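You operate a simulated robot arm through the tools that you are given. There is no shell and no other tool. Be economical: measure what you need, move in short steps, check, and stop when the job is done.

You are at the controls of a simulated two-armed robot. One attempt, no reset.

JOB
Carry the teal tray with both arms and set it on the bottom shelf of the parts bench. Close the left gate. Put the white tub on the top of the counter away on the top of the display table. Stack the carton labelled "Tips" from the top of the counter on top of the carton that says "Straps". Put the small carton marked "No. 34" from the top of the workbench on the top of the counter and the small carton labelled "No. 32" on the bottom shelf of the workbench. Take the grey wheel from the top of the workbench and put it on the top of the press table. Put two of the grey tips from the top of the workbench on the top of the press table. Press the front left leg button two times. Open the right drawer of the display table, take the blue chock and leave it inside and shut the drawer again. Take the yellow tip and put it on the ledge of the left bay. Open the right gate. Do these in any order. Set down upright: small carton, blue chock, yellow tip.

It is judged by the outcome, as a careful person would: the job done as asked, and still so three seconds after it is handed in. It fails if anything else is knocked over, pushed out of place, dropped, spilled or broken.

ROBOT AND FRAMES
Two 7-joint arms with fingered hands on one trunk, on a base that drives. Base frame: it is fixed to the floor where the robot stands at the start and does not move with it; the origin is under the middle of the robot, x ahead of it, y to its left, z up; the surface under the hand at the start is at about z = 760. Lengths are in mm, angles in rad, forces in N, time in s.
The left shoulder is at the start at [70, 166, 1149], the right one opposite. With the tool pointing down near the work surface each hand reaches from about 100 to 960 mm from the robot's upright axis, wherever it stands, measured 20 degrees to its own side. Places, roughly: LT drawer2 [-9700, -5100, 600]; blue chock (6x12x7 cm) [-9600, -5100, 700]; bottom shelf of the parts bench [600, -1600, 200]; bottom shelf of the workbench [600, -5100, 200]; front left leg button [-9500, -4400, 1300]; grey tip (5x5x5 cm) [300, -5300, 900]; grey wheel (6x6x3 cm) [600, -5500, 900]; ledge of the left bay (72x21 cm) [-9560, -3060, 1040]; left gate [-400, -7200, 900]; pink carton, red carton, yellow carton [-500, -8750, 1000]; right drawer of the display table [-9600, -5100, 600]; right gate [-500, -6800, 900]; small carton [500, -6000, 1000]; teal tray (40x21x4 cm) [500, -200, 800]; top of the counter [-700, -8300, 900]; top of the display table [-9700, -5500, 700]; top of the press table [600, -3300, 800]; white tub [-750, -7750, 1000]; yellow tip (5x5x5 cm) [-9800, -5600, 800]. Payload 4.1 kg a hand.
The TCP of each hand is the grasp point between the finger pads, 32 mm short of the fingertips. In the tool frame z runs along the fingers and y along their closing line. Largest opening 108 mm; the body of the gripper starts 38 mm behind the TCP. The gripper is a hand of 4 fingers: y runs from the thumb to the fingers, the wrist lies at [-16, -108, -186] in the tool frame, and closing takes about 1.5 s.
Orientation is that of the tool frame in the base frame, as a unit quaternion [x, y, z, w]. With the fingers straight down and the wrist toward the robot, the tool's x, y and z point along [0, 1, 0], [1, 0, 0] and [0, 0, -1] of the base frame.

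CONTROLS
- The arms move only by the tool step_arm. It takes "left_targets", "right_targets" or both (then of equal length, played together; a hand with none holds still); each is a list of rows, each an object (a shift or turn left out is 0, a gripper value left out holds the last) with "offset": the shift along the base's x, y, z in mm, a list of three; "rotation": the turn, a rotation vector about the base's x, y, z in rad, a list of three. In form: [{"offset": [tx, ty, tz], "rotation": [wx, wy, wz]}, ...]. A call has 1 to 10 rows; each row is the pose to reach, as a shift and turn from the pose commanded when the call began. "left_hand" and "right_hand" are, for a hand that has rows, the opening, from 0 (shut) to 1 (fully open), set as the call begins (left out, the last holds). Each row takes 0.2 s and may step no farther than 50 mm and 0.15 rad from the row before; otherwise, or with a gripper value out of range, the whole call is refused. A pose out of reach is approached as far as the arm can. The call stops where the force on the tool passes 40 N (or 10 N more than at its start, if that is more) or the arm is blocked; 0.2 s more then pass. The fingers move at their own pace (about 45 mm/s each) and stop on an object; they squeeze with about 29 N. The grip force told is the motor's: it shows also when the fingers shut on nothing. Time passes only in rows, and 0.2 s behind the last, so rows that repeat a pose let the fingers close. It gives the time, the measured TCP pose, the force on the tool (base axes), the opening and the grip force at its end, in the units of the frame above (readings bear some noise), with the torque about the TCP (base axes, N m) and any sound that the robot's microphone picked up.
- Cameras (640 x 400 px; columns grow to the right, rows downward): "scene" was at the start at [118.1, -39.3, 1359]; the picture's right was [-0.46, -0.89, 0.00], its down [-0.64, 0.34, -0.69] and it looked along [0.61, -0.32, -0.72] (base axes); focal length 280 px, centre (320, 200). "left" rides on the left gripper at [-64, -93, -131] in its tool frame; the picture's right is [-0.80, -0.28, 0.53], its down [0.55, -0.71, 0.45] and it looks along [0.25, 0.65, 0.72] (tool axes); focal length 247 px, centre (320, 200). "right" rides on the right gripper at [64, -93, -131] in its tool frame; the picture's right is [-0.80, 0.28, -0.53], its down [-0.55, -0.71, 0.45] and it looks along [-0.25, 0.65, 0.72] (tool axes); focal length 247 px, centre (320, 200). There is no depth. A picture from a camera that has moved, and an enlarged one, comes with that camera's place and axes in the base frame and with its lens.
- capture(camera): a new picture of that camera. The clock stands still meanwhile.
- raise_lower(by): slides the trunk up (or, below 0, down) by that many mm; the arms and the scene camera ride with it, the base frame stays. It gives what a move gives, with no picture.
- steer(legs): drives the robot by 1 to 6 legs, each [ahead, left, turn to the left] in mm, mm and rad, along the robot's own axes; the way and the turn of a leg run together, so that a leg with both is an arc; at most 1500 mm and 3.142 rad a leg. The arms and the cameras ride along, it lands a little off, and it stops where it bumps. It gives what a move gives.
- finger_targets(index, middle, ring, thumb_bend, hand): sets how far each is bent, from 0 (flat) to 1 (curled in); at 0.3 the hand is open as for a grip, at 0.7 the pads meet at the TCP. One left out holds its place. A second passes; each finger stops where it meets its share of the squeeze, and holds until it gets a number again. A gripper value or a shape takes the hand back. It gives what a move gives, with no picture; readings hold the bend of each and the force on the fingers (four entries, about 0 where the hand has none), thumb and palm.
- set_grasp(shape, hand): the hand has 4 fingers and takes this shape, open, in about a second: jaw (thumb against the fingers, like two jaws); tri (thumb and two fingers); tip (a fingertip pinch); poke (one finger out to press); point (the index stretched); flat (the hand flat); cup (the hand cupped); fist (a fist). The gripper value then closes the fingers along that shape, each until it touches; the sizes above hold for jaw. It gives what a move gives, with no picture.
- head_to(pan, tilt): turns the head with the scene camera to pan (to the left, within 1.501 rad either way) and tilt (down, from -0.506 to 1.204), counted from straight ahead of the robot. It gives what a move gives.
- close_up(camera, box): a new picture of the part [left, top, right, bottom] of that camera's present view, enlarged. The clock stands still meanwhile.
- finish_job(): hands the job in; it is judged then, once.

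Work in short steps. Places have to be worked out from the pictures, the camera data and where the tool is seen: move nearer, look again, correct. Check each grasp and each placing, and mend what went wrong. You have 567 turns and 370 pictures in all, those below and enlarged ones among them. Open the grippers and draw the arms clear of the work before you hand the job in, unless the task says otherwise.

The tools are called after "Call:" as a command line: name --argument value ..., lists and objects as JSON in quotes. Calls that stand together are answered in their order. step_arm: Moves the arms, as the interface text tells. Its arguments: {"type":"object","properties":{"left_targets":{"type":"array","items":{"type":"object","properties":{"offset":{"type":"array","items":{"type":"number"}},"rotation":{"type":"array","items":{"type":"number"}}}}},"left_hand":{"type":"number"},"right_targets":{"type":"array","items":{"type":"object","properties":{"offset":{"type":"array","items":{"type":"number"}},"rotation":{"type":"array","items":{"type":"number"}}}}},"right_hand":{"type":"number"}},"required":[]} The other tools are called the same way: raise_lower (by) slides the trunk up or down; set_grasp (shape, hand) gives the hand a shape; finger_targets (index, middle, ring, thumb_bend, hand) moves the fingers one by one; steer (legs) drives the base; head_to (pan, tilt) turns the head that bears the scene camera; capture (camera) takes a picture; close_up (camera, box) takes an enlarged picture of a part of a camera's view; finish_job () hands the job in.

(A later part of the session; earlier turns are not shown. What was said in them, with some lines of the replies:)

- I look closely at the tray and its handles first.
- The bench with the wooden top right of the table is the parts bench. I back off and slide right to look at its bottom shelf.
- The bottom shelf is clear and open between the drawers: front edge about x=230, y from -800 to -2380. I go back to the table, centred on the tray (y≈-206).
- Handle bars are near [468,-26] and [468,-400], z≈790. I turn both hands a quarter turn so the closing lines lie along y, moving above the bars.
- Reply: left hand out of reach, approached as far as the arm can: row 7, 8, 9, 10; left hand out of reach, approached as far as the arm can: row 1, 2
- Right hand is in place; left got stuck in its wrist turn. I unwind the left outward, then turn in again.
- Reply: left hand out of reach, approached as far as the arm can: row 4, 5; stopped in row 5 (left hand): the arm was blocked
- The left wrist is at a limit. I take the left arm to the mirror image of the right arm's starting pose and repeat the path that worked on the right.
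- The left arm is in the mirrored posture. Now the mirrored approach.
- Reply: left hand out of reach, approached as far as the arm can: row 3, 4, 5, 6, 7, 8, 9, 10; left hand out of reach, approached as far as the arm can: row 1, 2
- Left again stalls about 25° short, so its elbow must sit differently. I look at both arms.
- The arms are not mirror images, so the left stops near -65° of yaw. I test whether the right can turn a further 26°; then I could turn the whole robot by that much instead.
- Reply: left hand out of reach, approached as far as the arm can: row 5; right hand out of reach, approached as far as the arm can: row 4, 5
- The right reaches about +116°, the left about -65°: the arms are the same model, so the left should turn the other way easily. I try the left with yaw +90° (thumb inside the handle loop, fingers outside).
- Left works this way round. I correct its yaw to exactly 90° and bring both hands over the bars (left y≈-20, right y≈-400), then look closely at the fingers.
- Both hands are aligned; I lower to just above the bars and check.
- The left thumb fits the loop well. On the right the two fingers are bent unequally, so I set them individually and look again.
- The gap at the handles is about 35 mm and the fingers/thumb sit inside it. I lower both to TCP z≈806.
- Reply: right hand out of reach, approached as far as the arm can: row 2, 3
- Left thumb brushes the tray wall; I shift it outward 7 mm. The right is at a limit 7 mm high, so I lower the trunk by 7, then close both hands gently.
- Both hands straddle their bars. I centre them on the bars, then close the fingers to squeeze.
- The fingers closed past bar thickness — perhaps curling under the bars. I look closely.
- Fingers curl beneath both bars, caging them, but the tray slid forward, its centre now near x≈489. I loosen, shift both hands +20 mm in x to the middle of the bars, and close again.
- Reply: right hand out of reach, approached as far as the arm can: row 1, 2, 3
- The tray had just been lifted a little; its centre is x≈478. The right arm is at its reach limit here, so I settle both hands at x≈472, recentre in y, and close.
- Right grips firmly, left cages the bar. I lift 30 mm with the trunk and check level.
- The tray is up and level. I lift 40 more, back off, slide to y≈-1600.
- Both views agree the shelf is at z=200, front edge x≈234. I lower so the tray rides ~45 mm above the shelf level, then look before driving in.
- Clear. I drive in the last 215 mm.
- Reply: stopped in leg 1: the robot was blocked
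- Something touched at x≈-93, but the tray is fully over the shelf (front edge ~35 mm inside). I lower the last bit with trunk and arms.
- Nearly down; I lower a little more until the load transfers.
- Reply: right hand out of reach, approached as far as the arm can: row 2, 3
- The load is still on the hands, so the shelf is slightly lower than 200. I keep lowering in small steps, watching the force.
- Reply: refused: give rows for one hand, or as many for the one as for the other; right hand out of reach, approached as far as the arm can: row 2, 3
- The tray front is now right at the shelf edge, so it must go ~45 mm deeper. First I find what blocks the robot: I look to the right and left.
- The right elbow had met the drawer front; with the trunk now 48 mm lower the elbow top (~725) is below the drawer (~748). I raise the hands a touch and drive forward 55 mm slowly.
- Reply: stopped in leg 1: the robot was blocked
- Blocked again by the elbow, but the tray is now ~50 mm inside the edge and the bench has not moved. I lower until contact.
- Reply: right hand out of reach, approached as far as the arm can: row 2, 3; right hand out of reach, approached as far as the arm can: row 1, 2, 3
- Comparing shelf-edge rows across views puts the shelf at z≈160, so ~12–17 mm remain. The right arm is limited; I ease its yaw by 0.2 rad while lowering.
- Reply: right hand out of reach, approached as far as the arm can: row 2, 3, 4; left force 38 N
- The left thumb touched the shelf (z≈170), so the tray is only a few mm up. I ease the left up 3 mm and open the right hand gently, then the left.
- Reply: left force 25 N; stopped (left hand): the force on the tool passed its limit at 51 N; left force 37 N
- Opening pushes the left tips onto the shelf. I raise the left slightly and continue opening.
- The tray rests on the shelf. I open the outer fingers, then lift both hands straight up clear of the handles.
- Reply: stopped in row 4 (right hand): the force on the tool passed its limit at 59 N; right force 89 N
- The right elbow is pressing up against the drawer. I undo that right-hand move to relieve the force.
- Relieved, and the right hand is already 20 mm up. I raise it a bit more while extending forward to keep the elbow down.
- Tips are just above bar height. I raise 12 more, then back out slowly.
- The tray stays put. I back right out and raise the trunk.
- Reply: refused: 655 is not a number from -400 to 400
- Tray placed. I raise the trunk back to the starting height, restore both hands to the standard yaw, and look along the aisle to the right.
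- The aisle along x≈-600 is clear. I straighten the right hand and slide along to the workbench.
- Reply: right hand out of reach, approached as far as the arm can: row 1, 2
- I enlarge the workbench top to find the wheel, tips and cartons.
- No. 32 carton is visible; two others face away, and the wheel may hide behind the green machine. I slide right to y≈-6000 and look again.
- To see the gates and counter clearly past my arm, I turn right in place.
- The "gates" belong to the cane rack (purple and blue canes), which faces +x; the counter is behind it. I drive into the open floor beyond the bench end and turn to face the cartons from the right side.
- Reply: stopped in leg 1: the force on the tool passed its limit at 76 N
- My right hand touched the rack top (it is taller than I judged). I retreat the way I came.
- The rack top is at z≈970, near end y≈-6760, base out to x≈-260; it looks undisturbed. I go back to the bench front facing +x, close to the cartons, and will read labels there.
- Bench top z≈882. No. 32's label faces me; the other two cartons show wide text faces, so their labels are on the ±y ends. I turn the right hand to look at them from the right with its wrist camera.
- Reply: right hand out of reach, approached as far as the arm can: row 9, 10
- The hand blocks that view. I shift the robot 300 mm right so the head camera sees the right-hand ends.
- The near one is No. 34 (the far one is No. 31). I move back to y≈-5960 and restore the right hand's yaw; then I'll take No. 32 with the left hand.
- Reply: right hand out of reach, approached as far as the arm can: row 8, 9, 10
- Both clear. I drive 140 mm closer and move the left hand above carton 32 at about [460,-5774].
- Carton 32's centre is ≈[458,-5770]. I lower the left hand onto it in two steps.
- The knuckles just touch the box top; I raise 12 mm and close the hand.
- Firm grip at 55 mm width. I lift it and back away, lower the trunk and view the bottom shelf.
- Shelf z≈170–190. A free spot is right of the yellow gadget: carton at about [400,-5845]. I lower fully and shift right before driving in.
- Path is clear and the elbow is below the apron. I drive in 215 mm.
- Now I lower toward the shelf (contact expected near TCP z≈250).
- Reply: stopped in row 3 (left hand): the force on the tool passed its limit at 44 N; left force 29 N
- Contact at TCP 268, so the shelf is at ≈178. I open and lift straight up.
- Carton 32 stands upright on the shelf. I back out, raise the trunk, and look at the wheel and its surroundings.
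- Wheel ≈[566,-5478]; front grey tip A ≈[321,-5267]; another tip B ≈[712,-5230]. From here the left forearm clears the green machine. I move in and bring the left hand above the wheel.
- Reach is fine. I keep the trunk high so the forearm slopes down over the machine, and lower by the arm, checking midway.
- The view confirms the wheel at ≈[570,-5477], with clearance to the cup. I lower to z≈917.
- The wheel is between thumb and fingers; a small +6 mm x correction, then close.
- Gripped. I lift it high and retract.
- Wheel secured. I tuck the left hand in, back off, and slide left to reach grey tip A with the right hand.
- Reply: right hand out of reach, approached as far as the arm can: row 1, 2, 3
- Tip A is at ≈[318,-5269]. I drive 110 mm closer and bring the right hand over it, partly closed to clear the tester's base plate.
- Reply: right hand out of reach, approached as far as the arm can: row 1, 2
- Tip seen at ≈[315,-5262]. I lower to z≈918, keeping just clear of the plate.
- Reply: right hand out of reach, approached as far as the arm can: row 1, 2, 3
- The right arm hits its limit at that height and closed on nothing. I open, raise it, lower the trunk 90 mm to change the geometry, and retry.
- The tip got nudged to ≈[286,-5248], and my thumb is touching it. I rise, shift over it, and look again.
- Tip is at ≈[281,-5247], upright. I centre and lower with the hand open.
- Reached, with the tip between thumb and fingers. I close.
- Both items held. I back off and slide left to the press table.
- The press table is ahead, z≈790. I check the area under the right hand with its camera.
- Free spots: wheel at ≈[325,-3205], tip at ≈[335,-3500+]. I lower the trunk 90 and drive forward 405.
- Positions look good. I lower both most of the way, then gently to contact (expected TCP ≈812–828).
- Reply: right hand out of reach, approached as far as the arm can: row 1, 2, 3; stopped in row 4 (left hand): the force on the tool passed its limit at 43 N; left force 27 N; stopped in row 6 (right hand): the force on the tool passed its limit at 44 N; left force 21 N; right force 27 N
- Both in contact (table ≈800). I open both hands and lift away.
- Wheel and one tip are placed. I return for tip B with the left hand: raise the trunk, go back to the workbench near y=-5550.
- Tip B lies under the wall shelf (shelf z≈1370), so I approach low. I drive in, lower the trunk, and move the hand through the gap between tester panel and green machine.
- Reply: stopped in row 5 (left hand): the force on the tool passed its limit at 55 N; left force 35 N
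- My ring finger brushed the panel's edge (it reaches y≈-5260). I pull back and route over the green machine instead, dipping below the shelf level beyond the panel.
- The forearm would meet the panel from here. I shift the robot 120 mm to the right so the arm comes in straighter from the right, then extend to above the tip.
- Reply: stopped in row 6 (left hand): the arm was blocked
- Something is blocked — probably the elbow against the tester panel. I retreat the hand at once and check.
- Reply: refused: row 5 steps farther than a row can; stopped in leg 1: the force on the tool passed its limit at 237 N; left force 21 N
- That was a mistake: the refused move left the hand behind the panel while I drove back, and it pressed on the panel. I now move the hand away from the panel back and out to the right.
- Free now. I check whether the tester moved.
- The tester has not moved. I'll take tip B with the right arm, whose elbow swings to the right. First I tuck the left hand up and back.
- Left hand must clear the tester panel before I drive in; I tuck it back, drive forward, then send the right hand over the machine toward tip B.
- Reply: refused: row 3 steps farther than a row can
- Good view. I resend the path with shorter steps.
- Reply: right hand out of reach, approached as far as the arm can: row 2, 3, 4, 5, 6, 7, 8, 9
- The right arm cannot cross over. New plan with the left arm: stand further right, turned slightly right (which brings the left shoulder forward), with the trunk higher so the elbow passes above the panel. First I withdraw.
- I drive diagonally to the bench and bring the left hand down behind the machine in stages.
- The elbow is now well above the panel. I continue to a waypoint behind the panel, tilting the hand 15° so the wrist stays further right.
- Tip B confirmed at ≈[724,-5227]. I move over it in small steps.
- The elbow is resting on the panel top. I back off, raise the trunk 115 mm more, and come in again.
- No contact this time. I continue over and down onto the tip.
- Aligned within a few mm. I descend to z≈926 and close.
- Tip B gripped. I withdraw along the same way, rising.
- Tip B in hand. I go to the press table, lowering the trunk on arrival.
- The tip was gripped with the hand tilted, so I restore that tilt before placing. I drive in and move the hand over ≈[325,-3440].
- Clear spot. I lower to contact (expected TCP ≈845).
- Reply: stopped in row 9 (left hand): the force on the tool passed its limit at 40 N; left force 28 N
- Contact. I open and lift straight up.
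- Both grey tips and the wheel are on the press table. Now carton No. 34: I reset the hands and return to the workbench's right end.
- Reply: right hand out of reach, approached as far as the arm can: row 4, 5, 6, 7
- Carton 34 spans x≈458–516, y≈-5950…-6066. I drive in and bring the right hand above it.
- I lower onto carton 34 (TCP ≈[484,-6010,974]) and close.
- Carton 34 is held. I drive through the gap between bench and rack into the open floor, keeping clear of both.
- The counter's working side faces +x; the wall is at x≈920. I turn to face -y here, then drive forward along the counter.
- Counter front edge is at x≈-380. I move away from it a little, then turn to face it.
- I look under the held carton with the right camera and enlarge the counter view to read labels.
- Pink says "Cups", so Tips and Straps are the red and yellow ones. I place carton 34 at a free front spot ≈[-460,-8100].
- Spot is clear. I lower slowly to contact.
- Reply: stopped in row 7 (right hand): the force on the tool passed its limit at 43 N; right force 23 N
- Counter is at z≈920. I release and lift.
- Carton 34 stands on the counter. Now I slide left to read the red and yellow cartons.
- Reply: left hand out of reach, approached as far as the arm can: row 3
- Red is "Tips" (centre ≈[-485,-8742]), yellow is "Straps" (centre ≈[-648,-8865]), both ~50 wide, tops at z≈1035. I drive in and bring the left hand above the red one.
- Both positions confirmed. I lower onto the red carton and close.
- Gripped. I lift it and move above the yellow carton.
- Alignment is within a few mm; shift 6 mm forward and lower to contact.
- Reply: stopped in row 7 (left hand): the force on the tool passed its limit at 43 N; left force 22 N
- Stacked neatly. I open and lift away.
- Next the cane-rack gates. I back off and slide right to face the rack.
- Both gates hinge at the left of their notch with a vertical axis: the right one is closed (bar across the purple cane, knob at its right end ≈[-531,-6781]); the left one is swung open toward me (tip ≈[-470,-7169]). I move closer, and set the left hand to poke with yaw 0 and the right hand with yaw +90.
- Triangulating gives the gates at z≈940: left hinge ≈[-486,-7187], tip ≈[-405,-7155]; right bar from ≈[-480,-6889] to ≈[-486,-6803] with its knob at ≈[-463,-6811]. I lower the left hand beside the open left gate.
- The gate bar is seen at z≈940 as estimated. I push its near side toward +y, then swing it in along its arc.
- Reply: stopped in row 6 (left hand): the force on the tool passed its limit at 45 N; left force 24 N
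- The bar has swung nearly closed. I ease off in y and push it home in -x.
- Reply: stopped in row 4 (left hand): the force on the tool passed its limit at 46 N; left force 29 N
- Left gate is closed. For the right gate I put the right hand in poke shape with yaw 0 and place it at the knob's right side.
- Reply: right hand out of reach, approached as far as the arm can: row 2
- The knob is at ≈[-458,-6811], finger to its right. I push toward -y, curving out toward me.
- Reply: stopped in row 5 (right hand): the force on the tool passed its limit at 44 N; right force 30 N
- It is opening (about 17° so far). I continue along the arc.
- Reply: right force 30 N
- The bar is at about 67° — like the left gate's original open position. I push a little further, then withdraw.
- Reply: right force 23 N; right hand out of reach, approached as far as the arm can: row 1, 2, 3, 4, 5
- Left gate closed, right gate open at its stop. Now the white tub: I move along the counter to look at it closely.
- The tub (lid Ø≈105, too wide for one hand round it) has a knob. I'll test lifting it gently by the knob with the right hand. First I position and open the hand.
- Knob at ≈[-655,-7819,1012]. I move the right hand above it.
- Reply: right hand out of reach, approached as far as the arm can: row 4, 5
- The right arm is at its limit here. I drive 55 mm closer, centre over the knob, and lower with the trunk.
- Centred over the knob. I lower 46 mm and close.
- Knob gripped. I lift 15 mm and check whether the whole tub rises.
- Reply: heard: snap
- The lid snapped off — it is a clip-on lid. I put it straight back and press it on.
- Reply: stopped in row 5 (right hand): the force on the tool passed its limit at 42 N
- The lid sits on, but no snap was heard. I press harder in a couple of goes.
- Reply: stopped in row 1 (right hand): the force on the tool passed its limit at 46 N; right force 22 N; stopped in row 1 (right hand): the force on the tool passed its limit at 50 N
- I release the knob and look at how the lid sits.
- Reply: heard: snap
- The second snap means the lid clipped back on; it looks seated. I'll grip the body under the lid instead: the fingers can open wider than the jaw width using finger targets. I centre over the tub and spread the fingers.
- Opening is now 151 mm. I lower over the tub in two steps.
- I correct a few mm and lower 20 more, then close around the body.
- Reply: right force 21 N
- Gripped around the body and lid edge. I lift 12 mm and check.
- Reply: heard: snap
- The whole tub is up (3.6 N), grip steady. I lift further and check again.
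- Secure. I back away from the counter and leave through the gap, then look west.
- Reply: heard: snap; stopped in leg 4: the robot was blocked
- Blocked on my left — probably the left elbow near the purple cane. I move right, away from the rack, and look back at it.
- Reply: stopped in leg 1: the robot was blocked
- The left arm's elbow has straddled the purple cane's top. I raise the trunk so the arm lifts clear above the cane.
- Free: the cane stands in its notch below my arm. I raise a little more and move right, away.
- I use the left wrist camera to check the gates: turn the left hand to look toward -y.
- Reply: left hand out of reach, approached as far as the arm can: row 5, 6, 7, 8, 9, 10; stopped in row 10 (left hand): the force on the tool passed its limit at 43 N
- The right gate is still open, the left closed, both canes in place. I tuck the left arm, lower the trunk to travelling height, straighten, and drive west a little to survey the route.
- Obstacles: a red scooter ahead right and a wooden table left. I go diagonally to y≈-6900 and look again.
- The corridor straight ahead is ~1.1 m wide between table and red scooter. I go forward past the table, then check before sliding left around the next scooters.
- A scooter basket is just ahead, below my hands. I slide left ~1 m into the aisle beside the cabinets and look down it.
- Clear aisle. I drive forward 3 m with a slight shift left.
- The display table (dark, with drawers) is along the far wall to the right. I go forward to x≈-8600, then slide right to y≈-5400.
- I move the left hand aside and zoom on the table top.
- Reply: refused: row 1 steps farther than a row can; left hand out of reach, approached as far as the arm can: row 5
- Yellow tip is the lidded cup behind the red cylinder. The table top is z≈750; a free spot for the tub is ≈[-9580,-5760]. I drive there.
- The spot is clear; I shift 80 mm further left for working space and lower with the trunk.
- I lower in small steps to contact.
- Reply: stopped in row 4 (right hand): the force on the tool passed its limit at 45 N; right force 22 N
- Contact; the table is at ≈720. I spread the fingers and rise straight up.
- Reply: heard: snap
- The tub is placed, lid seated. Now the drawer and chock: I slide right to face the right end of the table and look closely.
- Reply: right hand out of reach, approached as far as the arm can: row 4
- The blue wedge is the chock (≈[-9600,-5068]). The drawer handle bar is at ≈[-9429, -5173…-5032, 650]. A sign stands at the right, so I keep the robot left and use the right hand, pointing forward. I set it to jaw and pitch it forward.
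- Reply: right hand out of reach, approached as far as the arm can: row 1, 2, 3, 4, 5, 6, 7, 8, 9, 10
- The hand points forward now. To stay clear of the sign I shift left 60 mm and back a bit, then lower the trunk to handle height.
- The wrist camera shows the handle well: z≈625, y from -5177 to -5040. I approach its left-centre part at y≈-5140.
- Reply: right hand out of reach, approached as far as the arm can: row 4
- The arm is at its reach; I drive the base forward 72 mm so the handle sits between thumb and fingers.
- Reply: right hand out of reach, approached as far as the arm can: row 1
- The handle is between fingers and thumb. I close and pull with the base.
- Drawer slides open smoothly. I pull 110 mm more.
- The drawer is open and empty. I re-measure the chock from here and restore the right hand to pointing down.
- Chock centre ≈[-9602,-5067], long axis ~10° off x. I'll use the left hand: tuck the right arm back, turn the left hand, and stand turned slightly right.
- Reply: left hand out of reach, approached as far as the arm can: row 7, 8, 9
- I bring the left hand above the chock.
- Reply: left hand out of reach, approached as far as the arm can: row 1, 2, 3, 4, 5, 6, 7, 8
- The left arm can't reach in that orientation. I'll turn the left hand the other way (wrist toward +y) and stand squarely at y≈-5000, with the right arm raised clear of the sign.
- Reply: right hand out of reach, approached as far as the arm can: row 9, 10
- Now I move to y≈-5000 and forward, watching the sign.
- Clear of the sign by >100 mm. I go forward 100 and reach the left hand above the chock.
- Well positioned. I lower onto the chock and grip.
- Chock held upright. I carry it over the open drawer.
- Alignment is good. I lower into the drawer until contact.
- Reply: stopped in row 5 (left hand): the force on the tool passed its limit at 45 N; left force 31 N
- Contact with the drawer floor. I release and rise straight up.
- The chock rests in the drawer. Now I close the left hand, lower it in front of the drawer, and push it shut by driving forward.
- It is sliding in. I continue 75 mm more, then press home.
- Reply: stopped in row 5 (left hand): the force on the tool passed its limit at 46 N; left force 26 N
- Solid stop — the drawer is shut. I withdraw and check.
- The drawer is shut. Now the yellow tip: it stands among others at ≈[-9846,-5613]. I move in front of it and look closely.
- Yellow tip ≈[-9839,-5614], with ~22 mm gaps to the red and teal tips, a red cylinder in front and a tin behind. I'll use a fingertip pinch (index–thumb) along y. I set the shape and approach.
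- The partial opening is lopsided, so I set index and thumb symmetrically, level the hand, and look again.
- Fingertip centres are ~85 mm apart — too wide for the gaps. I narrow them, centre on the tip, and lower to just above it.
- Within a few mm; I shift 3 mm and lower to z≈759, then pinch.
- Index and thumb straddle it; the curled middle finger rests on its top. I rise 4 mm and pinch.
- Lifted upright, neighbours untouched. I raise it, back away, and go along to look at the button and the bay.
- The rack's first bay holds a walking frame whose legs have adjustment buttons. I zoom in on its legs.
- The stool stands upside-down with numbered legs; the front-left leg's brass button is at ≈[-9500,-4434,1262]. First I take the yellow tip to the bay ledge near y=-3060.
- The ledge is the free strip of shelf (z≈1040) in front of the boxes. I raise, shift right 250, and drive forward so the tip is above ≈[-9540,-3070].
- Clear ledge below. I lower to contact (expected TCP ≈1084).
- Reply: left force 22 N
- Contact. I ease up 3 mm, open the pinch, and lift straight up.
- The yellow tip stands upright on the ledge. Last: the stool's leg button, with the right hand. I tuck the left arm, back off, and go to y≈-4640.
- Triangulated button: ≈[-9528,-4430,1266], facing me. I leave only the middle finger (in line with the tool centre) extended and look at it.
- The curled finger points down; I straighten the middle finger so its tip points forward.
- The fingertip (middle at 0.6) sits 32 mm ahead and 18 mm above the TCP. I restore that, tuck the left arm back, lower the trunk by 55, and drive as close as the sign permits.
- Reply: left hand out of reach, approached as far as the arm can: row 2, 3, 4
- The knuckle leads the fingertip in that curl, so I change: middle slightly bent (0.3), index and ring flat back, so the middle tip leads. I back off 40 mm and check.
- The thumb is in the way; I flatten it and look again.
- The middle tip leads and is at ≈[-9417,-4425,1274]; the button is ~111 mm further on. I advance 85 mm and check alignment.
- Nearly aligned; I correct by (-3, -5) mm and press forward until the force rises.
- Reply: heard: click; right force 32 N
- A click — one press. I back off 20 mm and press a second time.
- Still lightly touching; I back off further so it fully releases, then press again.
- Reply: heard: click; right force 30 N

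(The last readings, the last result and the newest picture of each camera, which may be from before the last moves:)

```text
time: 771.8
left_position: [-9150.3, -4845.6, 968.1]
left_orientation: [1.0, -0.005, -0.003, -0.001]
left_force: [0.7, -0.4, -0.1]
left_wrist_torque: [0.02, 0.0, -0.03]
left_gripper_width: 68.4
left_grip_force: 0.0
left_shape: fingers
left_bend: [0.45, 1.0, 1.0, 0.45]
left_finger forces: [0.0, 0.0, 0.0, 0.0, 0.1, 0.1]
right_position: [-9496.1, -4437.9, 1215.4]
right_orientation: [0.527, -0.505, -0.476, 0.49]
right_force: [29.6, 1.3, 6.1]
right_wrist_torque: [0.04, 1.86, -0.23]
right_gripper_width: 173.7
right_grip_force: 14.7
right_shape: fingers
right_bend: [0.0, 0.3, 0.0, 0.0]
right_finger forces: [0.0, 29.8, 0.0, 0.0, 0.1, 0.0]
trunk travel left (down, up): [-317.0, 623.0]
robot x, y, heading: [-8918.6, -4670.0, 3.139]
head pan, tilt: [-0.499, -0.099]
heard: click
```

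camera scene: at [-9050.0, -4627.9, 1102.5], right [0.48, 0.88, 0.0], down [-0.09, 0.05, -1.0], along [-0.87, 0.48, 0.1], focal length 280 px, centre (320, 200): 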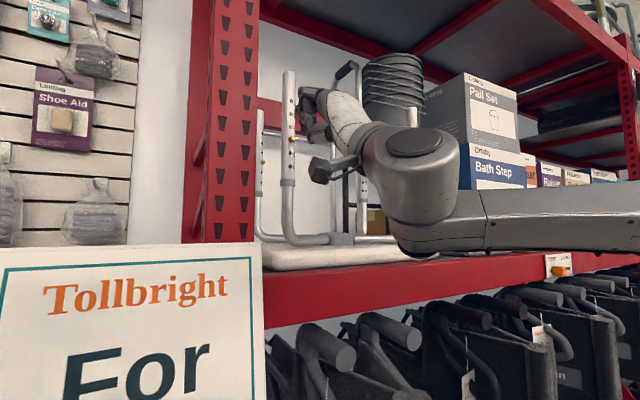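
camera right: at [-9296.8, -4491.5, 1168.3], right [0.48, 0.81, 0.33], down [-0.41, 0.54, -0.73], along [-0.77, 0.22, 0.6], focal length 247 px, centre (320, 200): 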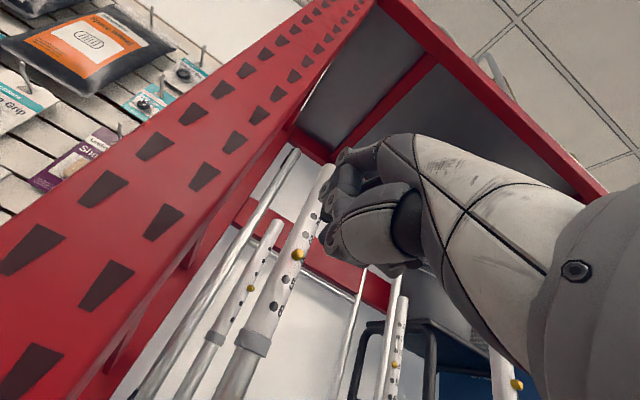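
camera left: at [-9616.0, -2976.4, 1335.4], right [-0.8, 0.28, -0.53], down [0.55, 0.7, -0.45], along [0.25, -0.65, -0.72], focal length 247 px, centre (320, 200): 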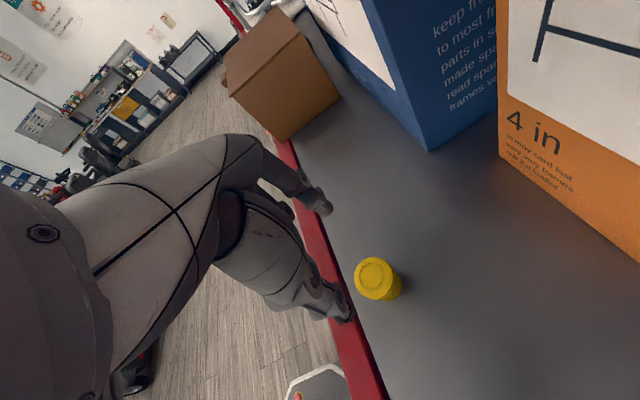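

Second click — two presses done. I withdraw straight back and check the stool.

Call:
step_arm --right_targets '[{"offset": [20, 0, 0]}, {"offset": [50, 0, 0]}, {"offset": [90, 0, 0]}, {"offset": [130, 0, 0]}]'

Call:
steer --legs '[[-350, 0, 0]]'

Call:
head_to --pan -0.3 --tilt 0.1

Call:
capture --camera "scene"

```text
time: 772.8
left_position: [-9155.7, -4844.5, 967.5]
left_orientation: [1.0, -0.006, 0.0, -0.001]
left_force: [0.4, -0.8, 0.5]
left_wrist_torque: [0.01, 0.06, 0.01]
left_gripper_width: 68.8
left_grip_force: 0.1
left_shape: fingers
left_bend: [0.45, 1.0, 1.0, 0.45]
left_finger forces: [0.0, 0.1, 0.0, 0.0, 0.0, 0.0]
right_position: [-9371.5, -4437.3, 1210.6]
right_orientation: [0.528, -0.508, -0.475, 0.488]
right_force: [-0.1, -0.6, -0.3]
right_wrist_torque: [0.03, 0.03, -0.01]
right_gripper_width: 174.2
right_grip_force: 0.0
right_shape: fingers
right_bend: [0.0, 0.3, 0.0, 0.0]
right_finger forces: [0.0, 0.0, 0.0, 0.0, 0.0, 0.1]
trunk travel left (down, up): [-317.0, 623.0]
robot x, y, heading: [-8917.1, -4670.1, 3.139]
head pan, tilt: [-0.499, -0.099]
```

```text
time: 775.1
left_position: [-8802.6, -4846.5, 967.6]
left_orientation: [1.0, -0.005, -0.001, 0.0]
left_force: [0.0, -0.1, -0.1]
left_wrist_torque: [-0.01, 0.02, 0.01]
left_gripper_width: 68.6
left_grip_force: 0.0
left_shape: fingers
left_bend: [0.45, 1.0, 1.0, 0.45]
left_finger forces: [0.1, 0.1, 0.0, 0.1, 0.0, 0.0]
right_position: [-9017.9, -4438.4, 1210.5]
right_orientation: [0.53, -0.506, -0.474, 0.488]
right_force: [-0.2, -0.7, 0.3]
right_wrist_torque: [-0.02, -0.05, -0.02]
right_gripper_width: 173.5
right_grip_force: 0.1
right_shape: fingers
right_bend: [0.0, 0.3, 0.0, 0.0]
right_finger forces: [0.0, 0.0, 0.0, 0.0, 0.1, 0.0]
trunk travel left (down, up): [-317.0, 623.0]
robot x, y, heading: [-8568.0, -4669.0, 3.138]
head pan, tilt: [-0.499, -0.099]
```

```text
time: 775.8
left_position: [-8802.6, -4847.0, 969.1]
left_orientation: [1.0, -0.005, 0.0, -0.001]
left_force: [-0.9, 1.3, -0.4]
left_wrist_torque: [0.02, -0.02, 0.03]
left_gripper_width: 68.4
left_grip_force: 0.1
left_shape: fingers
left_bend: [0.45, 1.0, 1.0, 0.45]
left_finger forces: [0.0, 0.1, 0.0, 0.0, 0.1, 0.1]
right_position: [-9019.6, -4439.3, 1209.8]
right_orientation: [0.529, -0.507, -0.474, 0.488]
right_force: [0.1, 0.3, -0.6]
right_wrist_torque: [0.0, 0.0, -0.01]
right_gripper_width: 173.8
right_grip_force: 0.1
right_shape: fingers
right_bend: [0.0, 0.3, 0.0, 0.0]
right_finger forces: [0.0, 0.0, 0.0, 0.0, 0.0, 0.1]
trunk travel left (down, up): [-317.0, 623.0]
robot x, y, heading: [-8564.0, -4666.5, 3.135]
head pan, tilt: [-0.3, 0.099]
```

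```text
60 pictures are left
camera scene: at [-8707.5, -4643.3, 1084.8], right [0.3, 0.95, 0.0], down [0.09, -0.03, -1.0], along [-0.95, 0.3, -0.1], focal length 280 px, centre (320, 200)
```

scene: 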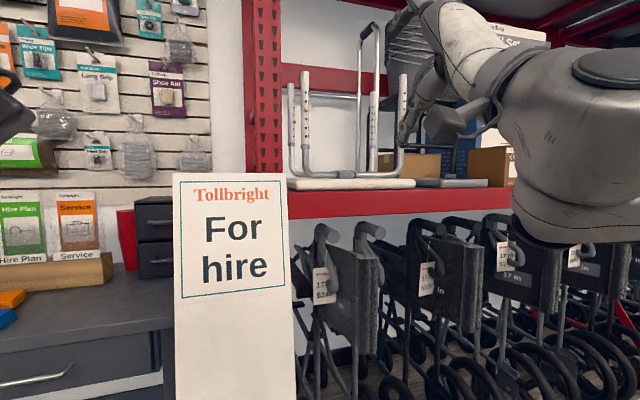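

All items seem done. I verify the tub's lid and the display table once more with a zoom to the left.

Call:
steer --legs '[[0, 700, 0]]'

Call:
head_to --pan 0.3 --tilt 0.4

Call:
capture --camera "scene"

```text
time: 779.6
left_position: [-8810.0, -5543.8, 966.8]
left_orientation: [1.0, -0.009, 0.001, 0.0]
left_force: [0.0, 0.0, 0.6]
left_wrist_torque: [0.02, 0.0, 0.04]
left_gripper_width: 68.7
left_grip_force: 0.1
left_shape: fingers
left_bend: [0.45, 1.0, 1.0, 0.45]
left_finger forces: [0.1, 0.0, 0.0, 0.0, 0.1, 0.0]
right_position: [-9022.0, -5135.0, 1210.0]
right_orientation: [0.526, -0.51, -0.477, 0.485]
right_force: [0.0, -0.4, 0.0]
right_wrist_torque: [-0.04, 0.03, 0.02]
right_gripper_width: 173.9
right_grip_force: 0.0
right_shape: fingers
right_bend: [0.0, 0.3, 0.0, 0.0]
right_finger forces: [0.0, 0.0, 0.0, 0.0, 0.0, 0.0]
trunk travel left (down, up): [-317.0, 623.0]
robot x, y, heading: [-8573.4, -5369.6, 3.13]
head pan, tilt: [-0.3, 0.099]
```

```text
time: 780.6
left_position: [-8808.9, -5544.5, 967.7]
left_orientation: [1.0, -0.009, 0.0, -0.002]
left_force: [0.1, -0.3, 0.5]
left_wrist_torque: [0.01, -0.01, -0.01]
left_gripper_width: 68.7
left_grip_force: 0.0
left_shape: fingers
left_bend: [0.45, 1.0, 1.0, 0.45]
left_finger forces: [0.0, 0.0, 0.0, 0.0, 0.1, 0.0]
right_position: [-9022.2, -5133.7, 1210.8]
right_orientation: [0.527, -0.509, -0.476, 0.487]
right_force: [0.3, -0.3, -0.6]
right_wrist_torque: [0.04, 0.02, 0.01]
right_gripper_width: 173.8
right_grip_force: 0.1
right_shape: fingers
right_bend: [0.0, 0.3, 0.0, 0.0]
right_finger forces: [0.1, 0.0, 0.1, 0.0, 0.1, 0.0]
trunk travel left (down, up): [-317.0, 623.0]
robot x, y, heading: [-8570.2, -5368.2, 3.129]
head pan, tilt: [0.3, 0.4]
```

```text
59 pictures are left
camera scene: at [-8713.6, -5395.8, 1056.8], right [-0.28, 0.96, 0.0], down [0.37, 0.11, -0.92], along [-0.88, -0.26, -0.39], focal length 280 px, centre (320, 200)
```

scene: 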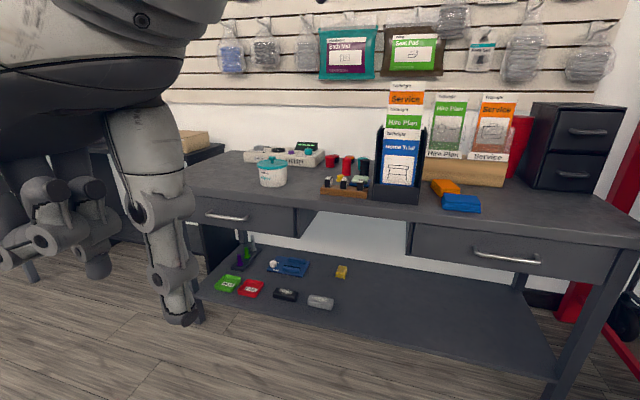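

Call:
close_up --camera "scene" --box '[230, 130, 390, 210]'

```text
4.00 times, centred on (310, 170) of scene
camera zoom: at [-8713.6, -5395.8, 1056.8], right [-0.28, 0.96, 0.0], down [0.37, 0.11, -0.92], along [-0.88, -0.26, -0.39], focal length 1122 px, centre (360, 320)
```

zoom: 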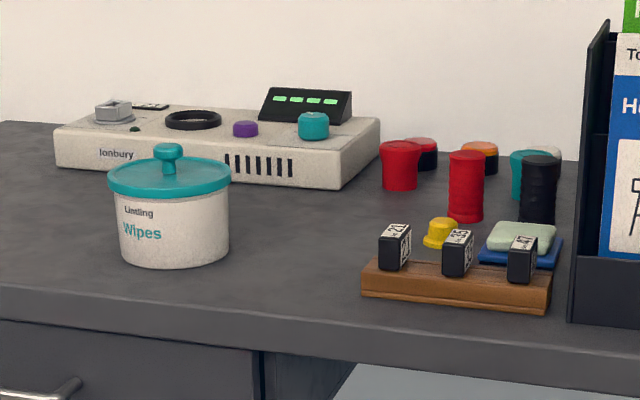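

The lid looks shifted ~5 mm to one side, so it is not properly clipped. I'll re-seat it: bring the right hand back to pointing down and go to the tub.

Call:
set_grasp --hand "right" --shape "jaw"

Call:
step_arm --right_targets '[{"offset": [0, 0, 5], "rotation": [0, -0.15, 0]}, {"offset": [0, 0, 10], "rotation": [0, -0.3, 0]}, {"offset": [0, 0, 15], "rotation": [0, -0.45, 0]}, {"offset": [0, 0, 20], "rotation": [0, -0.6, 0]}, {"offset": [0, 0, 25], "rotation": [0, -0.75, 0]}, {"offset": [0, 0, 30], "rotation": [0, -0.9, 0]}, {"offset": [0, 0, 30], "rotation": [0, -1.05, 0]}, {"offset": [0, 0, 30], "rotation": [0, -1.2, 0]}, {"offset": [0, 0, 30], "rotation": [0, -1.35, 0]}, {"offset": [0, 0, 30], "rotation": [0, -1.5, 0]}]' --right_hand 0.6

Call:
steer --legs '[[0, 650, 0.01], [300, 0, 0]]'

Call:
head_to --pan -0.2 --tilt 0.5

Call:
capture --camera "scene"

```text
time: 781.5
left_position: [-8809.0, -5543.7, 967.3]
left_orientation: [1.0, -0.009, 0.001, -0.001]
left_force: [0.3, 0.7, -0.1]
left_wrist_torque: [-0.01, -0.04, -0.03]
left_gripper_width: 68.4
left_grip_force: 0.2
left_shape: fingers
left_bend: [0.45, 1.0, 1.0, 0.45]
left_finger forces: [0.0, 0.1, 0.1, 0.1, 0.1, 0.0]
right_position: [-9022.7, -5135.2, 1211.4]
right_orientation: [0.526, -0.508, -0.477, 0.487]
right_force: [-0.1, 0.1, 0.2]
right_wrist_torque: [0.01, 0.03, -0.02]
right_gripper_width: 108.1
right_grip_force: 0.1
right_shape: jaw
right_bend: [0.3, 0.3, 0.3, 0.3]
right_finger forces: [0.0, 0.0, 0.1, 0.1, 0.0, 0.0]
trunk travel left (down, up): [-317.0, 623.0]
robot x, y, heading: [-8569.1, -5363.9, 3.131]
head pan, tilt: [0.3, 0.4]
```

```text
time: 783.8
left_position: [-8811.6, -5545.5, 966.6]
left_orientation: [1.0, -0.009, 0.002, -0.001]
left_force: [-0.8, 0.1, 0.1]
left_wrist_torque: [0.03, -0.06, -0.02]
left_gripper_width: 68.6
left_grip_force: 0.1
left_shape: fingers
left_bend: [0.45, 1.0, 1.0, 0.45]
left_finger forces: [0.1, 0.1, 0.0, 0.1, 0.0, 0.2]
right_position: [-9000.2, -5107.3, 1210.6]
right_orientation: [0.71, -0.704, 0.013, 0.007]
right_force: [-0.9, -0.4, 0.1]
right_wrist_torque: [-0.02, -0.03, -0.01]
right_gripper_width: 65.1
right_grip_force: 0.1
right_shape: jaw
right_bend: [0.28, 0.41, 0.38, 0.66]
right_finger forces: [0.1, 0.0, 0.0, 0.0, 0.0, 0.0]
right hand out of reach, approached as far as the arm can: row 9, 10
trunk travel left (down, up): [-317.0, 623.0]
robot x, y, heading: [-8570.7, -5365.7, 3.127]
head pan, tilt: [0.3, 0.4]
```

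```text
time: 789.0
left_position: [-9112.0, -6195.6, 967.1]
left_orientation: [1.0, -0.006, 0.0, 0.0]
left_force: [-0.7, -0.2, 0.6]
left_wrist_torque: [-0.03, -0.04, 0.0]
left_gripper_width: 68.5
left_grip_force: 0.1
left_shape: fingers
left_bend: [0.45, 1.0, 1.0, 0.45]
left_finger forces: [0.1, 0.1, 0.1, 0.0, 0.0, 0.0]
right_position: [-9302.7, -5758.7, 1210.7]
right_orientation: [0.713, -0.701, 0.011, 0.01]
right_force: [-0.2, 1.0, -0.3]
right_wrist_torque: [-0.03, -0.01, -0.02]
right_gripper_width: 65.0
right_grip_force: 0.0
right_shape: jaw
right_bend: [0.28, 0.41, 0.38, 0.66]
right_finger forces: [0.0, 0.1, 0.0, 0.0, 0.0, 0.0]
trunk travel left (down, up): [-317.0, 623.0]
robot x, y, heading: [-8875.1, -6019.7, 3.134]
head pan, tilt: [0.3, 0.4]
```

```text
time: 789.9
left_position: [-9112.1, -6196.4, 968.2]
left_orientation: [1.0, -0.006, -0.001, -0.001]
left_force: [0.3, -0.6, -1.0]
left_wrist_torque: [-0.02, -0.01, -0.01]
left_gripper_width: 68.6
left_grip_force: 0.2
left_shape: fingers
left_bend: [0.45, 1.0, 1.0, 0.45]
left_finger forces: [0.0, 0.0, 0.0, 0.0, 0.0, 0.0]
right_position: [-9301.3, -5758.5, 1212.2]
right_orientation: [0.712, -0.702, 0.011, 0.01]
right_force: [0.2, 0.5, -0.1]
right_wrist_torque: [0.03, 0.03, 0.02]
right_gripper_width: 65.0
right_grip_force: 0.0
right_shape: jaw
right_bend: [0.28, 0.41, 0.38, 0.66]
right_finger forces: [0.0, 0.0, 0.0, 0.1, 0.0, 0.0]
trunk travel left (down, up): [-317.0, 623.0]
robot x, y, heading: [-8877.3, -6017.6, 3.136]
head pan, tilt: [-0.201, 0.499]
```

```text
57 pictures are left
camera scene: at [-9017.4, -6001.1, 1047.6], right [0.2, 0.98, 0.0], down [0.47, -0.1, -0.88], along [-0.86, 0.18, -0.48], focal length 280 px, centre (320, 200)
```

scene: 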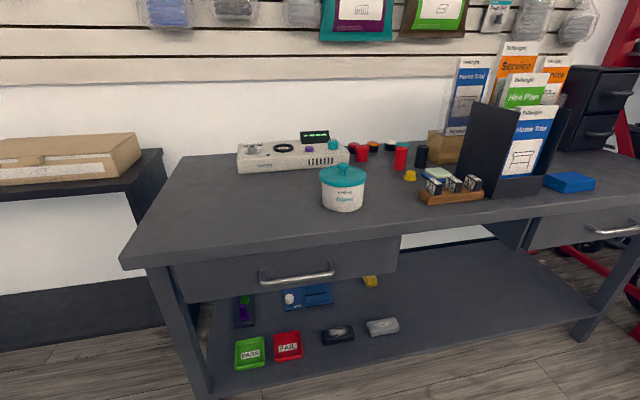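

Call:
close_up --camera "scene" --box '[300, 150, 400, 220]'

```text
5.71 times, centred on (350, 185) of scene
camera zoom: at [-9017.4, -6001.1, 1047.6], right [0.2, 0.98, 0.0], down [0.47, -0.1, -0.88], along [-0.86, 0.18, -0.48], focal length 1603 px, centre (149, 286)
```

zoom: 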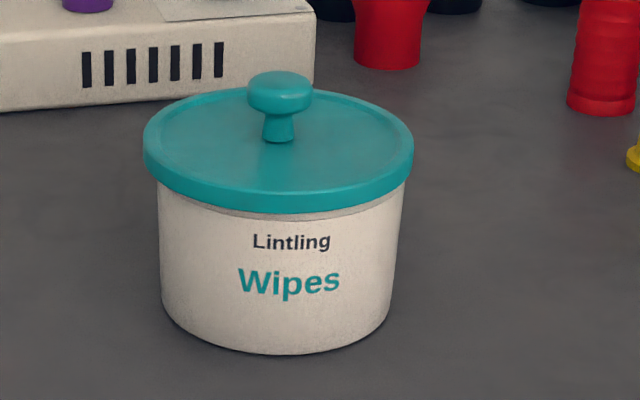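

The lid sits slightly proud on its right/front side. I close the right hand and press the lid down there, gently.

Call:
steer --legs '[[110, 0, 0]]'

Call:
step_arm --right_targets '[{"offset": [-16, -5, -35]}, {"offset": [-32, -10, -70]}, {"offset": [-48, -15, -105]}, {"offset": [-65, -20, -140]}, {"offset": [-82, -25, -175]}, {"offset": [-100, -30, -210]}, {"offset": [-120, -35, -245]}, {"offset": [-140, -41, -275]}, {"offset": [-160, -47, -300]}]' --right_hand 0.0

Call:
close_up --camera "scene" --box '[280, 80, 480, 260]'

Call:
capture --camera "right"

```text
time: 791.1
left_position: [-9224.2, -6194.5, 967.0]
left_orientation: [1.0, -0.007, 0.001, 0.0]
left_force: [-0.9, 0.8, 0.4]
left_wrist_torque: [0.0, 0.0, 0.01]
left_gripper_width: 68.8
left_grip_force: 0.1
left_shape: fingers
left_bend: [0.45, 1.0, 1.0, 0.45]
left_finger forces: [0.1, 0.0, 0.0, 0.1, 0.0, 0.0]
right_position: [-9414.3, -5757.3, 1211.7]
right_orientation: [0.712, -0.702, 0.012, 0.01]
right_force: [-0.5, 0.5, -0.6]
right_wrist_torque: [0.02, -0.03, 0.01]
right_gripper_width: 65.0
right_grip_force: 0.0
right_shape: jaw
right_bend: [0.28, 0.41, 0.38, 0.66]
right_finger forces: [0.0, 0.1, 0.1, 0.1, 0.1, 0.1]
trunk travel left (down, up): [-317.0, 623.0]
robot x, y, heading: [-8986.4, -6016.7, 3.136]
head pan, tilt: [-0.201, 0.499]
```

```text
time: 793.1
left_position: [-9224.0, -6193.6, 967.9]
left_orientation: [1.0, -0.007, 0.0, 0.0]
left_force: [-0.1, -0.9, -0.1]
left_wrist_torque: [0.02, -0.02, -0.01]
left_gripper_width: 68.8
left_grip_force: 0.1
left_shape: fingers
left_bend: [0.45, 1.0, 1.0, 0.45]
left_finger forces: [0.0, 0.1, 0.0, 0.0, 0.1, 0.0]
right_position: [-9573.1, -5805.1, 910.4]
right_orientation: [0.712, -0.702, 0.011, 0.009]
right_force: [0.7, -0.1, 0.4]
right_wrist_torque: [-0.01, 0.0, 0.02]
right_gripper_width: 0.0
right_grip_force: 29.1
right_shape: jaw
right_bend: [0.7, 0.7, 0.7, 0.49]
right_finger forces: [0.0, 0.1, 0.0, 0.0, 0.0, 0.0]
trunk travel left (down, up): [-317.0, 623.0]
robot x, y, heading: [-8983.7, -6018.1, 3.136]
head pan, tilt: [-0.201, 0.499]
```

```text
2.22 times, centred on (380, 170) of scene
camera zoom: at [-9129.2, -6000.0, 1047.5], right [0.21, 0.98, 0.0], down [0.47, -0.1, -0.88], along [-0.86, 0.18, -0.48], focal length 623 px, centre (187, 267)
```

zoom: 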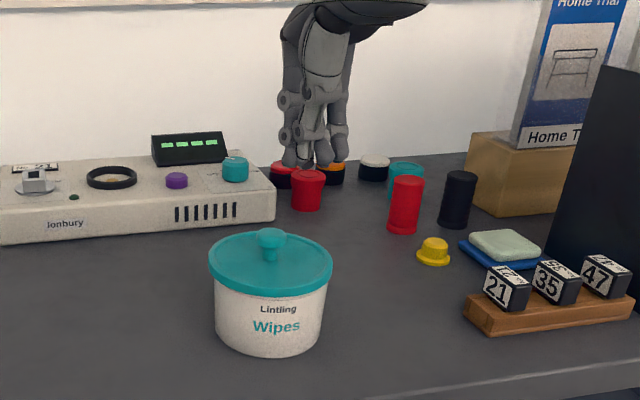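

```text
54 pictures are left
camera right: at [-9480.5, -5863.7, 1044.0], right [-0.3, 0.81, 0.51], down [0.7, 0.55, -0.46], along [-0.65, 0.22, -0.73], focal length 247 px, centre (320, 200)
```

right: 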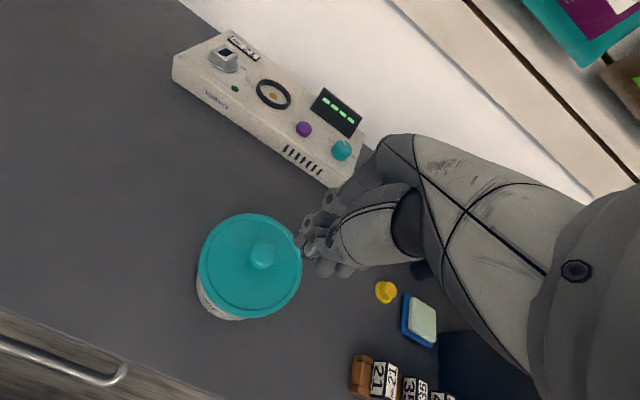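

Call:
close_up --camera "scene" --box '[335, 165, 395, 215]'

```text
8.00 times, centred on (365, 190) of scene
camera zoom: at [-9129.2, -6000.0, 1047.5], right [0.21, 0.98, 0.0], down [0.47, -0.1, -0.88], along [-0.86, 0.18, -0.48], focal length 2244 px, centre (-40, 280)
```

zoom: 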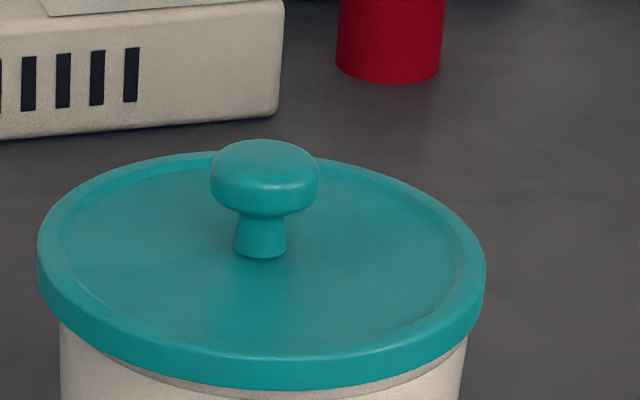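

The lid looks level and centred. I press down centrally on the knob to be sure it is clipped.

Call:
step_arm --right_targets '[{"offset": [-4, -13, -10]}, {"offset": [-8, -26, -25]}, {"offset": [-8, -26, -40]}, {"offset": [-8, -26, -46]}, {"offset": [-8, -26, -52]}, {"offset": [-8, -26, -58]}, {"offset": [-8, -26, -64]}, {"offset": [-8, -26, -70]}]'

Call:
close_up --camera "scene" --box '[310, 130, 430, 230]'

```text
time: 794.9
left_position: [-9219.1, -6194.9, 969.2]
left_orientation: [1.0, -0.006, -0.002, -0.001]
left_force: [0.0, 0.0, -1.2]
left_wrist_torque: [0.04, -0.01, 0.0]
left_gripper_width: 68.6
left_grip_force: 0.0
left_shape: fingers
left_bend: [0.45, 1.0, 1.0, 0.45]
left_finger forces: [0.1, 0.0, 0.1, 0.0, 0.1, 0.1]
right_position: [-9578.1, -5830.7, 849.6]
right_orientation: [0.712, -0.702, 0.007, 0.016]
right_force: [1.4, 8.5, 41.5]
right_wrist_torque: [-0.03, -0.08, 0.06]
right_gripper_width: 0.2
right_grip_force: 28.4
right_shape: jaw
right_bend: [0.7, 0.7, 0.7, 0.5]
right_finger forces: [0.0, 0.0, 0.0, 0.0, 0.0, 0.1]
trunk travel left (down, up): [-317.0, 623.0]
robot x, y, heading: [-8987.1, -6017.9, 3.133]
head pan, tilt: [-0.201, 0.499]
```

```text
4.00 times, centred on (370, 180) of scene
camera zoom: at [-9124.6, -6000.2, 1049.0], right [0.21, 0.98, 0.0], down [0.47, -0.1, -0.88], along [-0.86, 0.18, -0.48], focal length 1122 px, centre (120, 280)
```

zoom: 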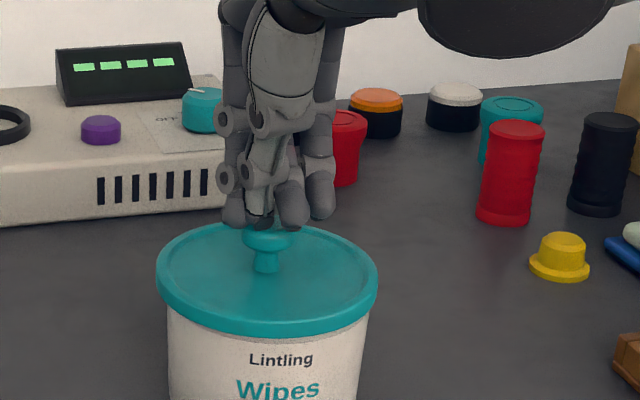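

Pressed with 41 N, no snap, so it is most likely already on. I release upward and listen.

Call:
step_arm --right_targets '[{"offset": [0, 0, 20]}, {"offset": [0, 0, 60]}, {"offset": [20, 0, 100]}, {"offset": [50, 0, 130]}]'

Call:
close_up --camera "scene" --box '[325, 155, 405, 225]'

```text
time: 795.9
left_position: [-9220.2, -6194.7, 967.1]
left_orientation: [1.0, -0.006, 0.0, -0.001]
left_force: [0.0, -0.4, 1.0]
left_wrist_torque: [0.0, 0.0, 0.02]
left_gripper_width: 68.9
left_grip_force: 0.2
left_shape: fingers
left_bend: [0.45, 1.0, 1.0, 0.45]
left_finger forces: [0.1, 0.0, 0.0, 0.0, 0.0, 0.1]
right_position: [-9528.0, -5830.8, 972.2]
right_orientation: [0.712, -0.702, 0.012, 0.01]
right_force: [0.0, 0.5, -0.2]
right_wrist_torque: [0.01, 0.02, -0.01]
right_gripper_width: 0.1
right_grip_force: 28.9
right_shape: jaw
right_bend: [0.7, 0.7, 0.7, 0.5]
right_finger forces: [0.0, 0.1, 0.0, 0.0, 0.0, 0.0]
trunk travel left (down, up): [-317.0, 623.0]
robot x, y, heading: [-8987.4, -6020.9, 3.14]
head pan, tilt: [-0.201, 0.499]
```

```text
5.71 times, centred on (365, 190) of scene
camera zoom: at [-9127.3, -6000.6, 1047.7], right [0.2, 0.98, 0.0], down [0.47, -0.1, -0.88], along [-0.86, 0.18, -0.48], focal length 1603 px, centre (63, 257)
```

zoom: 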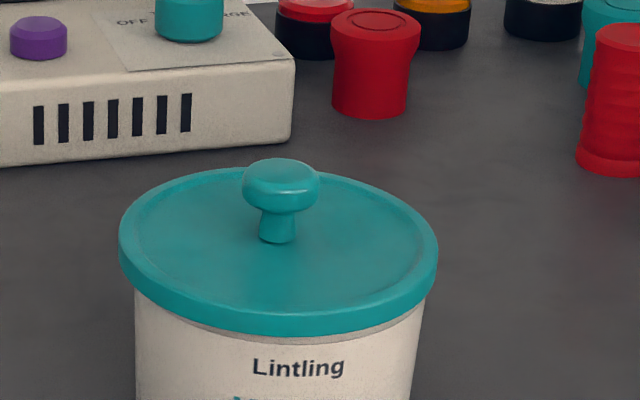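

The lid is seated. I open both hands and back clear of everything.

Call:
steer --legs '[[-450, 0, 0]]'

Call:
set_grasp --hand "left" --shape "jaw"

Call:
step_arm --right_targets '[{"offset": [0, 0, 10]}, {"offset": [0, 0, 20]}, {"offset": [0, 0, 20]}, {"offset": [0, 0, 20]}, {"offset": [0, 0, 20]}, {"offset": [0, 0, 20]}]' --right_hand 1.0

Call:
capture --camera "scene"

```text
time: 798.6
left_position: [-8773.8, -6196.9, 967.0]
left_orientation: [1.0, -0.008, 0.0, -0.001]
left_force: [0.8, 0.7, -0.1]
left_wrist_torque: [-0.03, 0.04, -0.02]
left_gripper_width: 68.8
left_grip_force: 0.1
left_shape: fingers
left_bend: [0.45, 1.0, 1.0, 0.45]
left_finger forces: [0.0, 0.1, 0.0, 0.0, 0.1, 0.1]
right_position: [-9077.7, -5831.9, 971.7]
right_orientation: [0.71, -0.704, 0.011, 0.01]
right_force: [0.5, 0.3, -0.1]
right_wrist_torque: [-0.02, 0.05, 0.02]
right_gripper_width: 0.0
right_grip_force: 28.5
right_shape: jaw
right_bend: [0.7, 0.7, 0.7, 0.5]
right_finger forces: [0.1, 0.0, 0.0, 0.0, 0.0, 0.1]
trunk travel left (down, up): [-317.0, 623.0]
robot x, y, heading: [-8541.6, -6020.2, 3.131]
head pan, tilt: [-0.201, 0.499]
```

```text
time: 799.5
left_position: [-8774.7, -6197.0, 967.4]
left_orientation: [1.0, -0.007, 0.0, -0.001]
left_force: [0.1, -0.2, -0.3]
left_wrist_torque: [0.04, -0.02, 0.04]
left_gripper_width: 107.8
left_grip_force: 0.1
left_shape: jaw
left_bend: [0.3, 0.3, 0.3, 0.3]
left_finger forces: [0.0, 0.0, 0.0, 0.0, 0.1, 0.0]
right_position: [-9078.8, -5832.5, 972.1]
right_orientation: [0.71, -0.704, 0.011, 0.009]
right_force: [0.6, 0.0, 0.2]
right_wrist_torque: [-0.02, -0.01, -0.01]
right_gripper_width: 0.1
right_grip_force: 28.7
right_shape: jaw
right_bend: [0.7, 0.7, 0.7, 0.5]
right_finger forces: [0.1, 0.0, 0.0, 0.1, 0.0, 0.0]
trunk travel left (down, up): [-317.0, 623.0]
robot x, y, heading: [-8536.3, -6020.2, 3.131]
head pan, tilt: [-0.201, 0.499]
```

```text
time: 801.0
left_position: [-8774.9, -6197.3, 968.8]
left_orientation: [1.0, -0.008, 0.0, -0.001]
left_force: [0.2, 1.2, -0.2]
left_wrist_torque: [0.0, -0.02, 0.02]
left_gripper_width: 107.2
left_grip_force: 0.0
left_shape: jaw
left_bend: [0.3, 0.3, 0.3, 0.3]
left_finger forces: [0.0, 0.0, 0.0, 0.1, 0.0, 0.1]
right_position: [-9080.2, -5832.3, 992.0]
right_orientation: [0.711, -0.704, 0.011, 0.009]
right_force: [0.2, 0.0, 0.0]
right_wrist_torque: [0.02, 0.0, 0.02]
right_gripper_width: 107.8
right_grip_force: 0.0
right_shape: jaw
right_bend: [0.3, 0.3, 0.3, 0.3]
right_finger forces: [0.1, 0.0, 0.0, 0.0, 0.0, 0.1]
trunk travel left (down, up): [-317.0, 623.0]
robot x, y, heading: [-8537.1, -6019.4, 3.134]
head pan, tilt: [-0.201, 0.499]
```

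```text
50 pictures are left
camera scene: at [-8679.0, -6003.4, 1047.6], right [0.21, 0.98, 0.0], down [0.47, -0.1, -0.88], along [-0.86, 0.18, -0.48], focal length 280 px, centre (320, 200)
```

scene: 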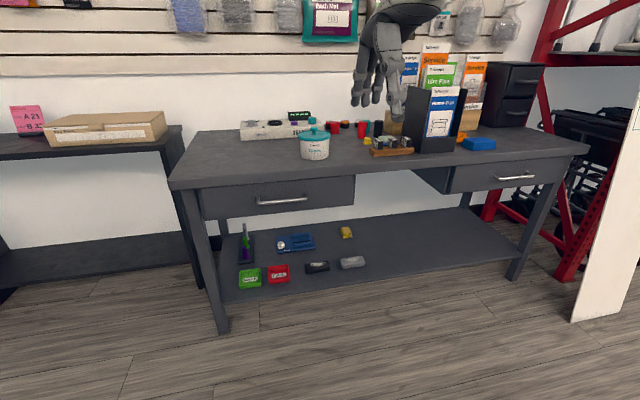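

Everything is in place and both hands are open and clear; I hand the job in.

Call:
finish_job

```text
The job is handed in.
```

I carried out every item on the list and handed the job in with both hands open and clear. The bumps and the tub lid below could count against it.

- **Tray:** the teal tray is on the bottom shelf of the parts bench. My right elbow pressed against the bench drawer while I set it down; I saw no movement.
- **Gates and cane rack:** the left gate is closed and the right gate is open at its stop. My hand bumped the rack top early on, and my left arm later hooked the purple cane. A check afterwards showed the right gate still open, the left apparently still closed, and both canes in place.
- **White tub:** it is on top of the display table. I first tried to lift it by the lid knob and the lid snapped off. I put the lid back and pressed it down with about 41 N at the end. It looks level and centred, but I could not confirm it is clipped.
- **Cartons:** "Tips" is stacked on "Straps". No. 34 stands upright on the counter, and No. 32 stands upright on the workbench's bottom shelf.
- **Press table:** the grey wheel and two grey tips are on top. While fetching one tip I pressed hard against the brake tester on the workbench (up to 237 N), but it had not moved when I checked.
- **Leg button:** I pressed the front left leg button twice and heard two clicks.
- **Drawer:** the blue chock is upright in the right drawer of the display table, and the drawer is shut.
- **Yellow tip:** it stands upright on the ledge of the left bay.
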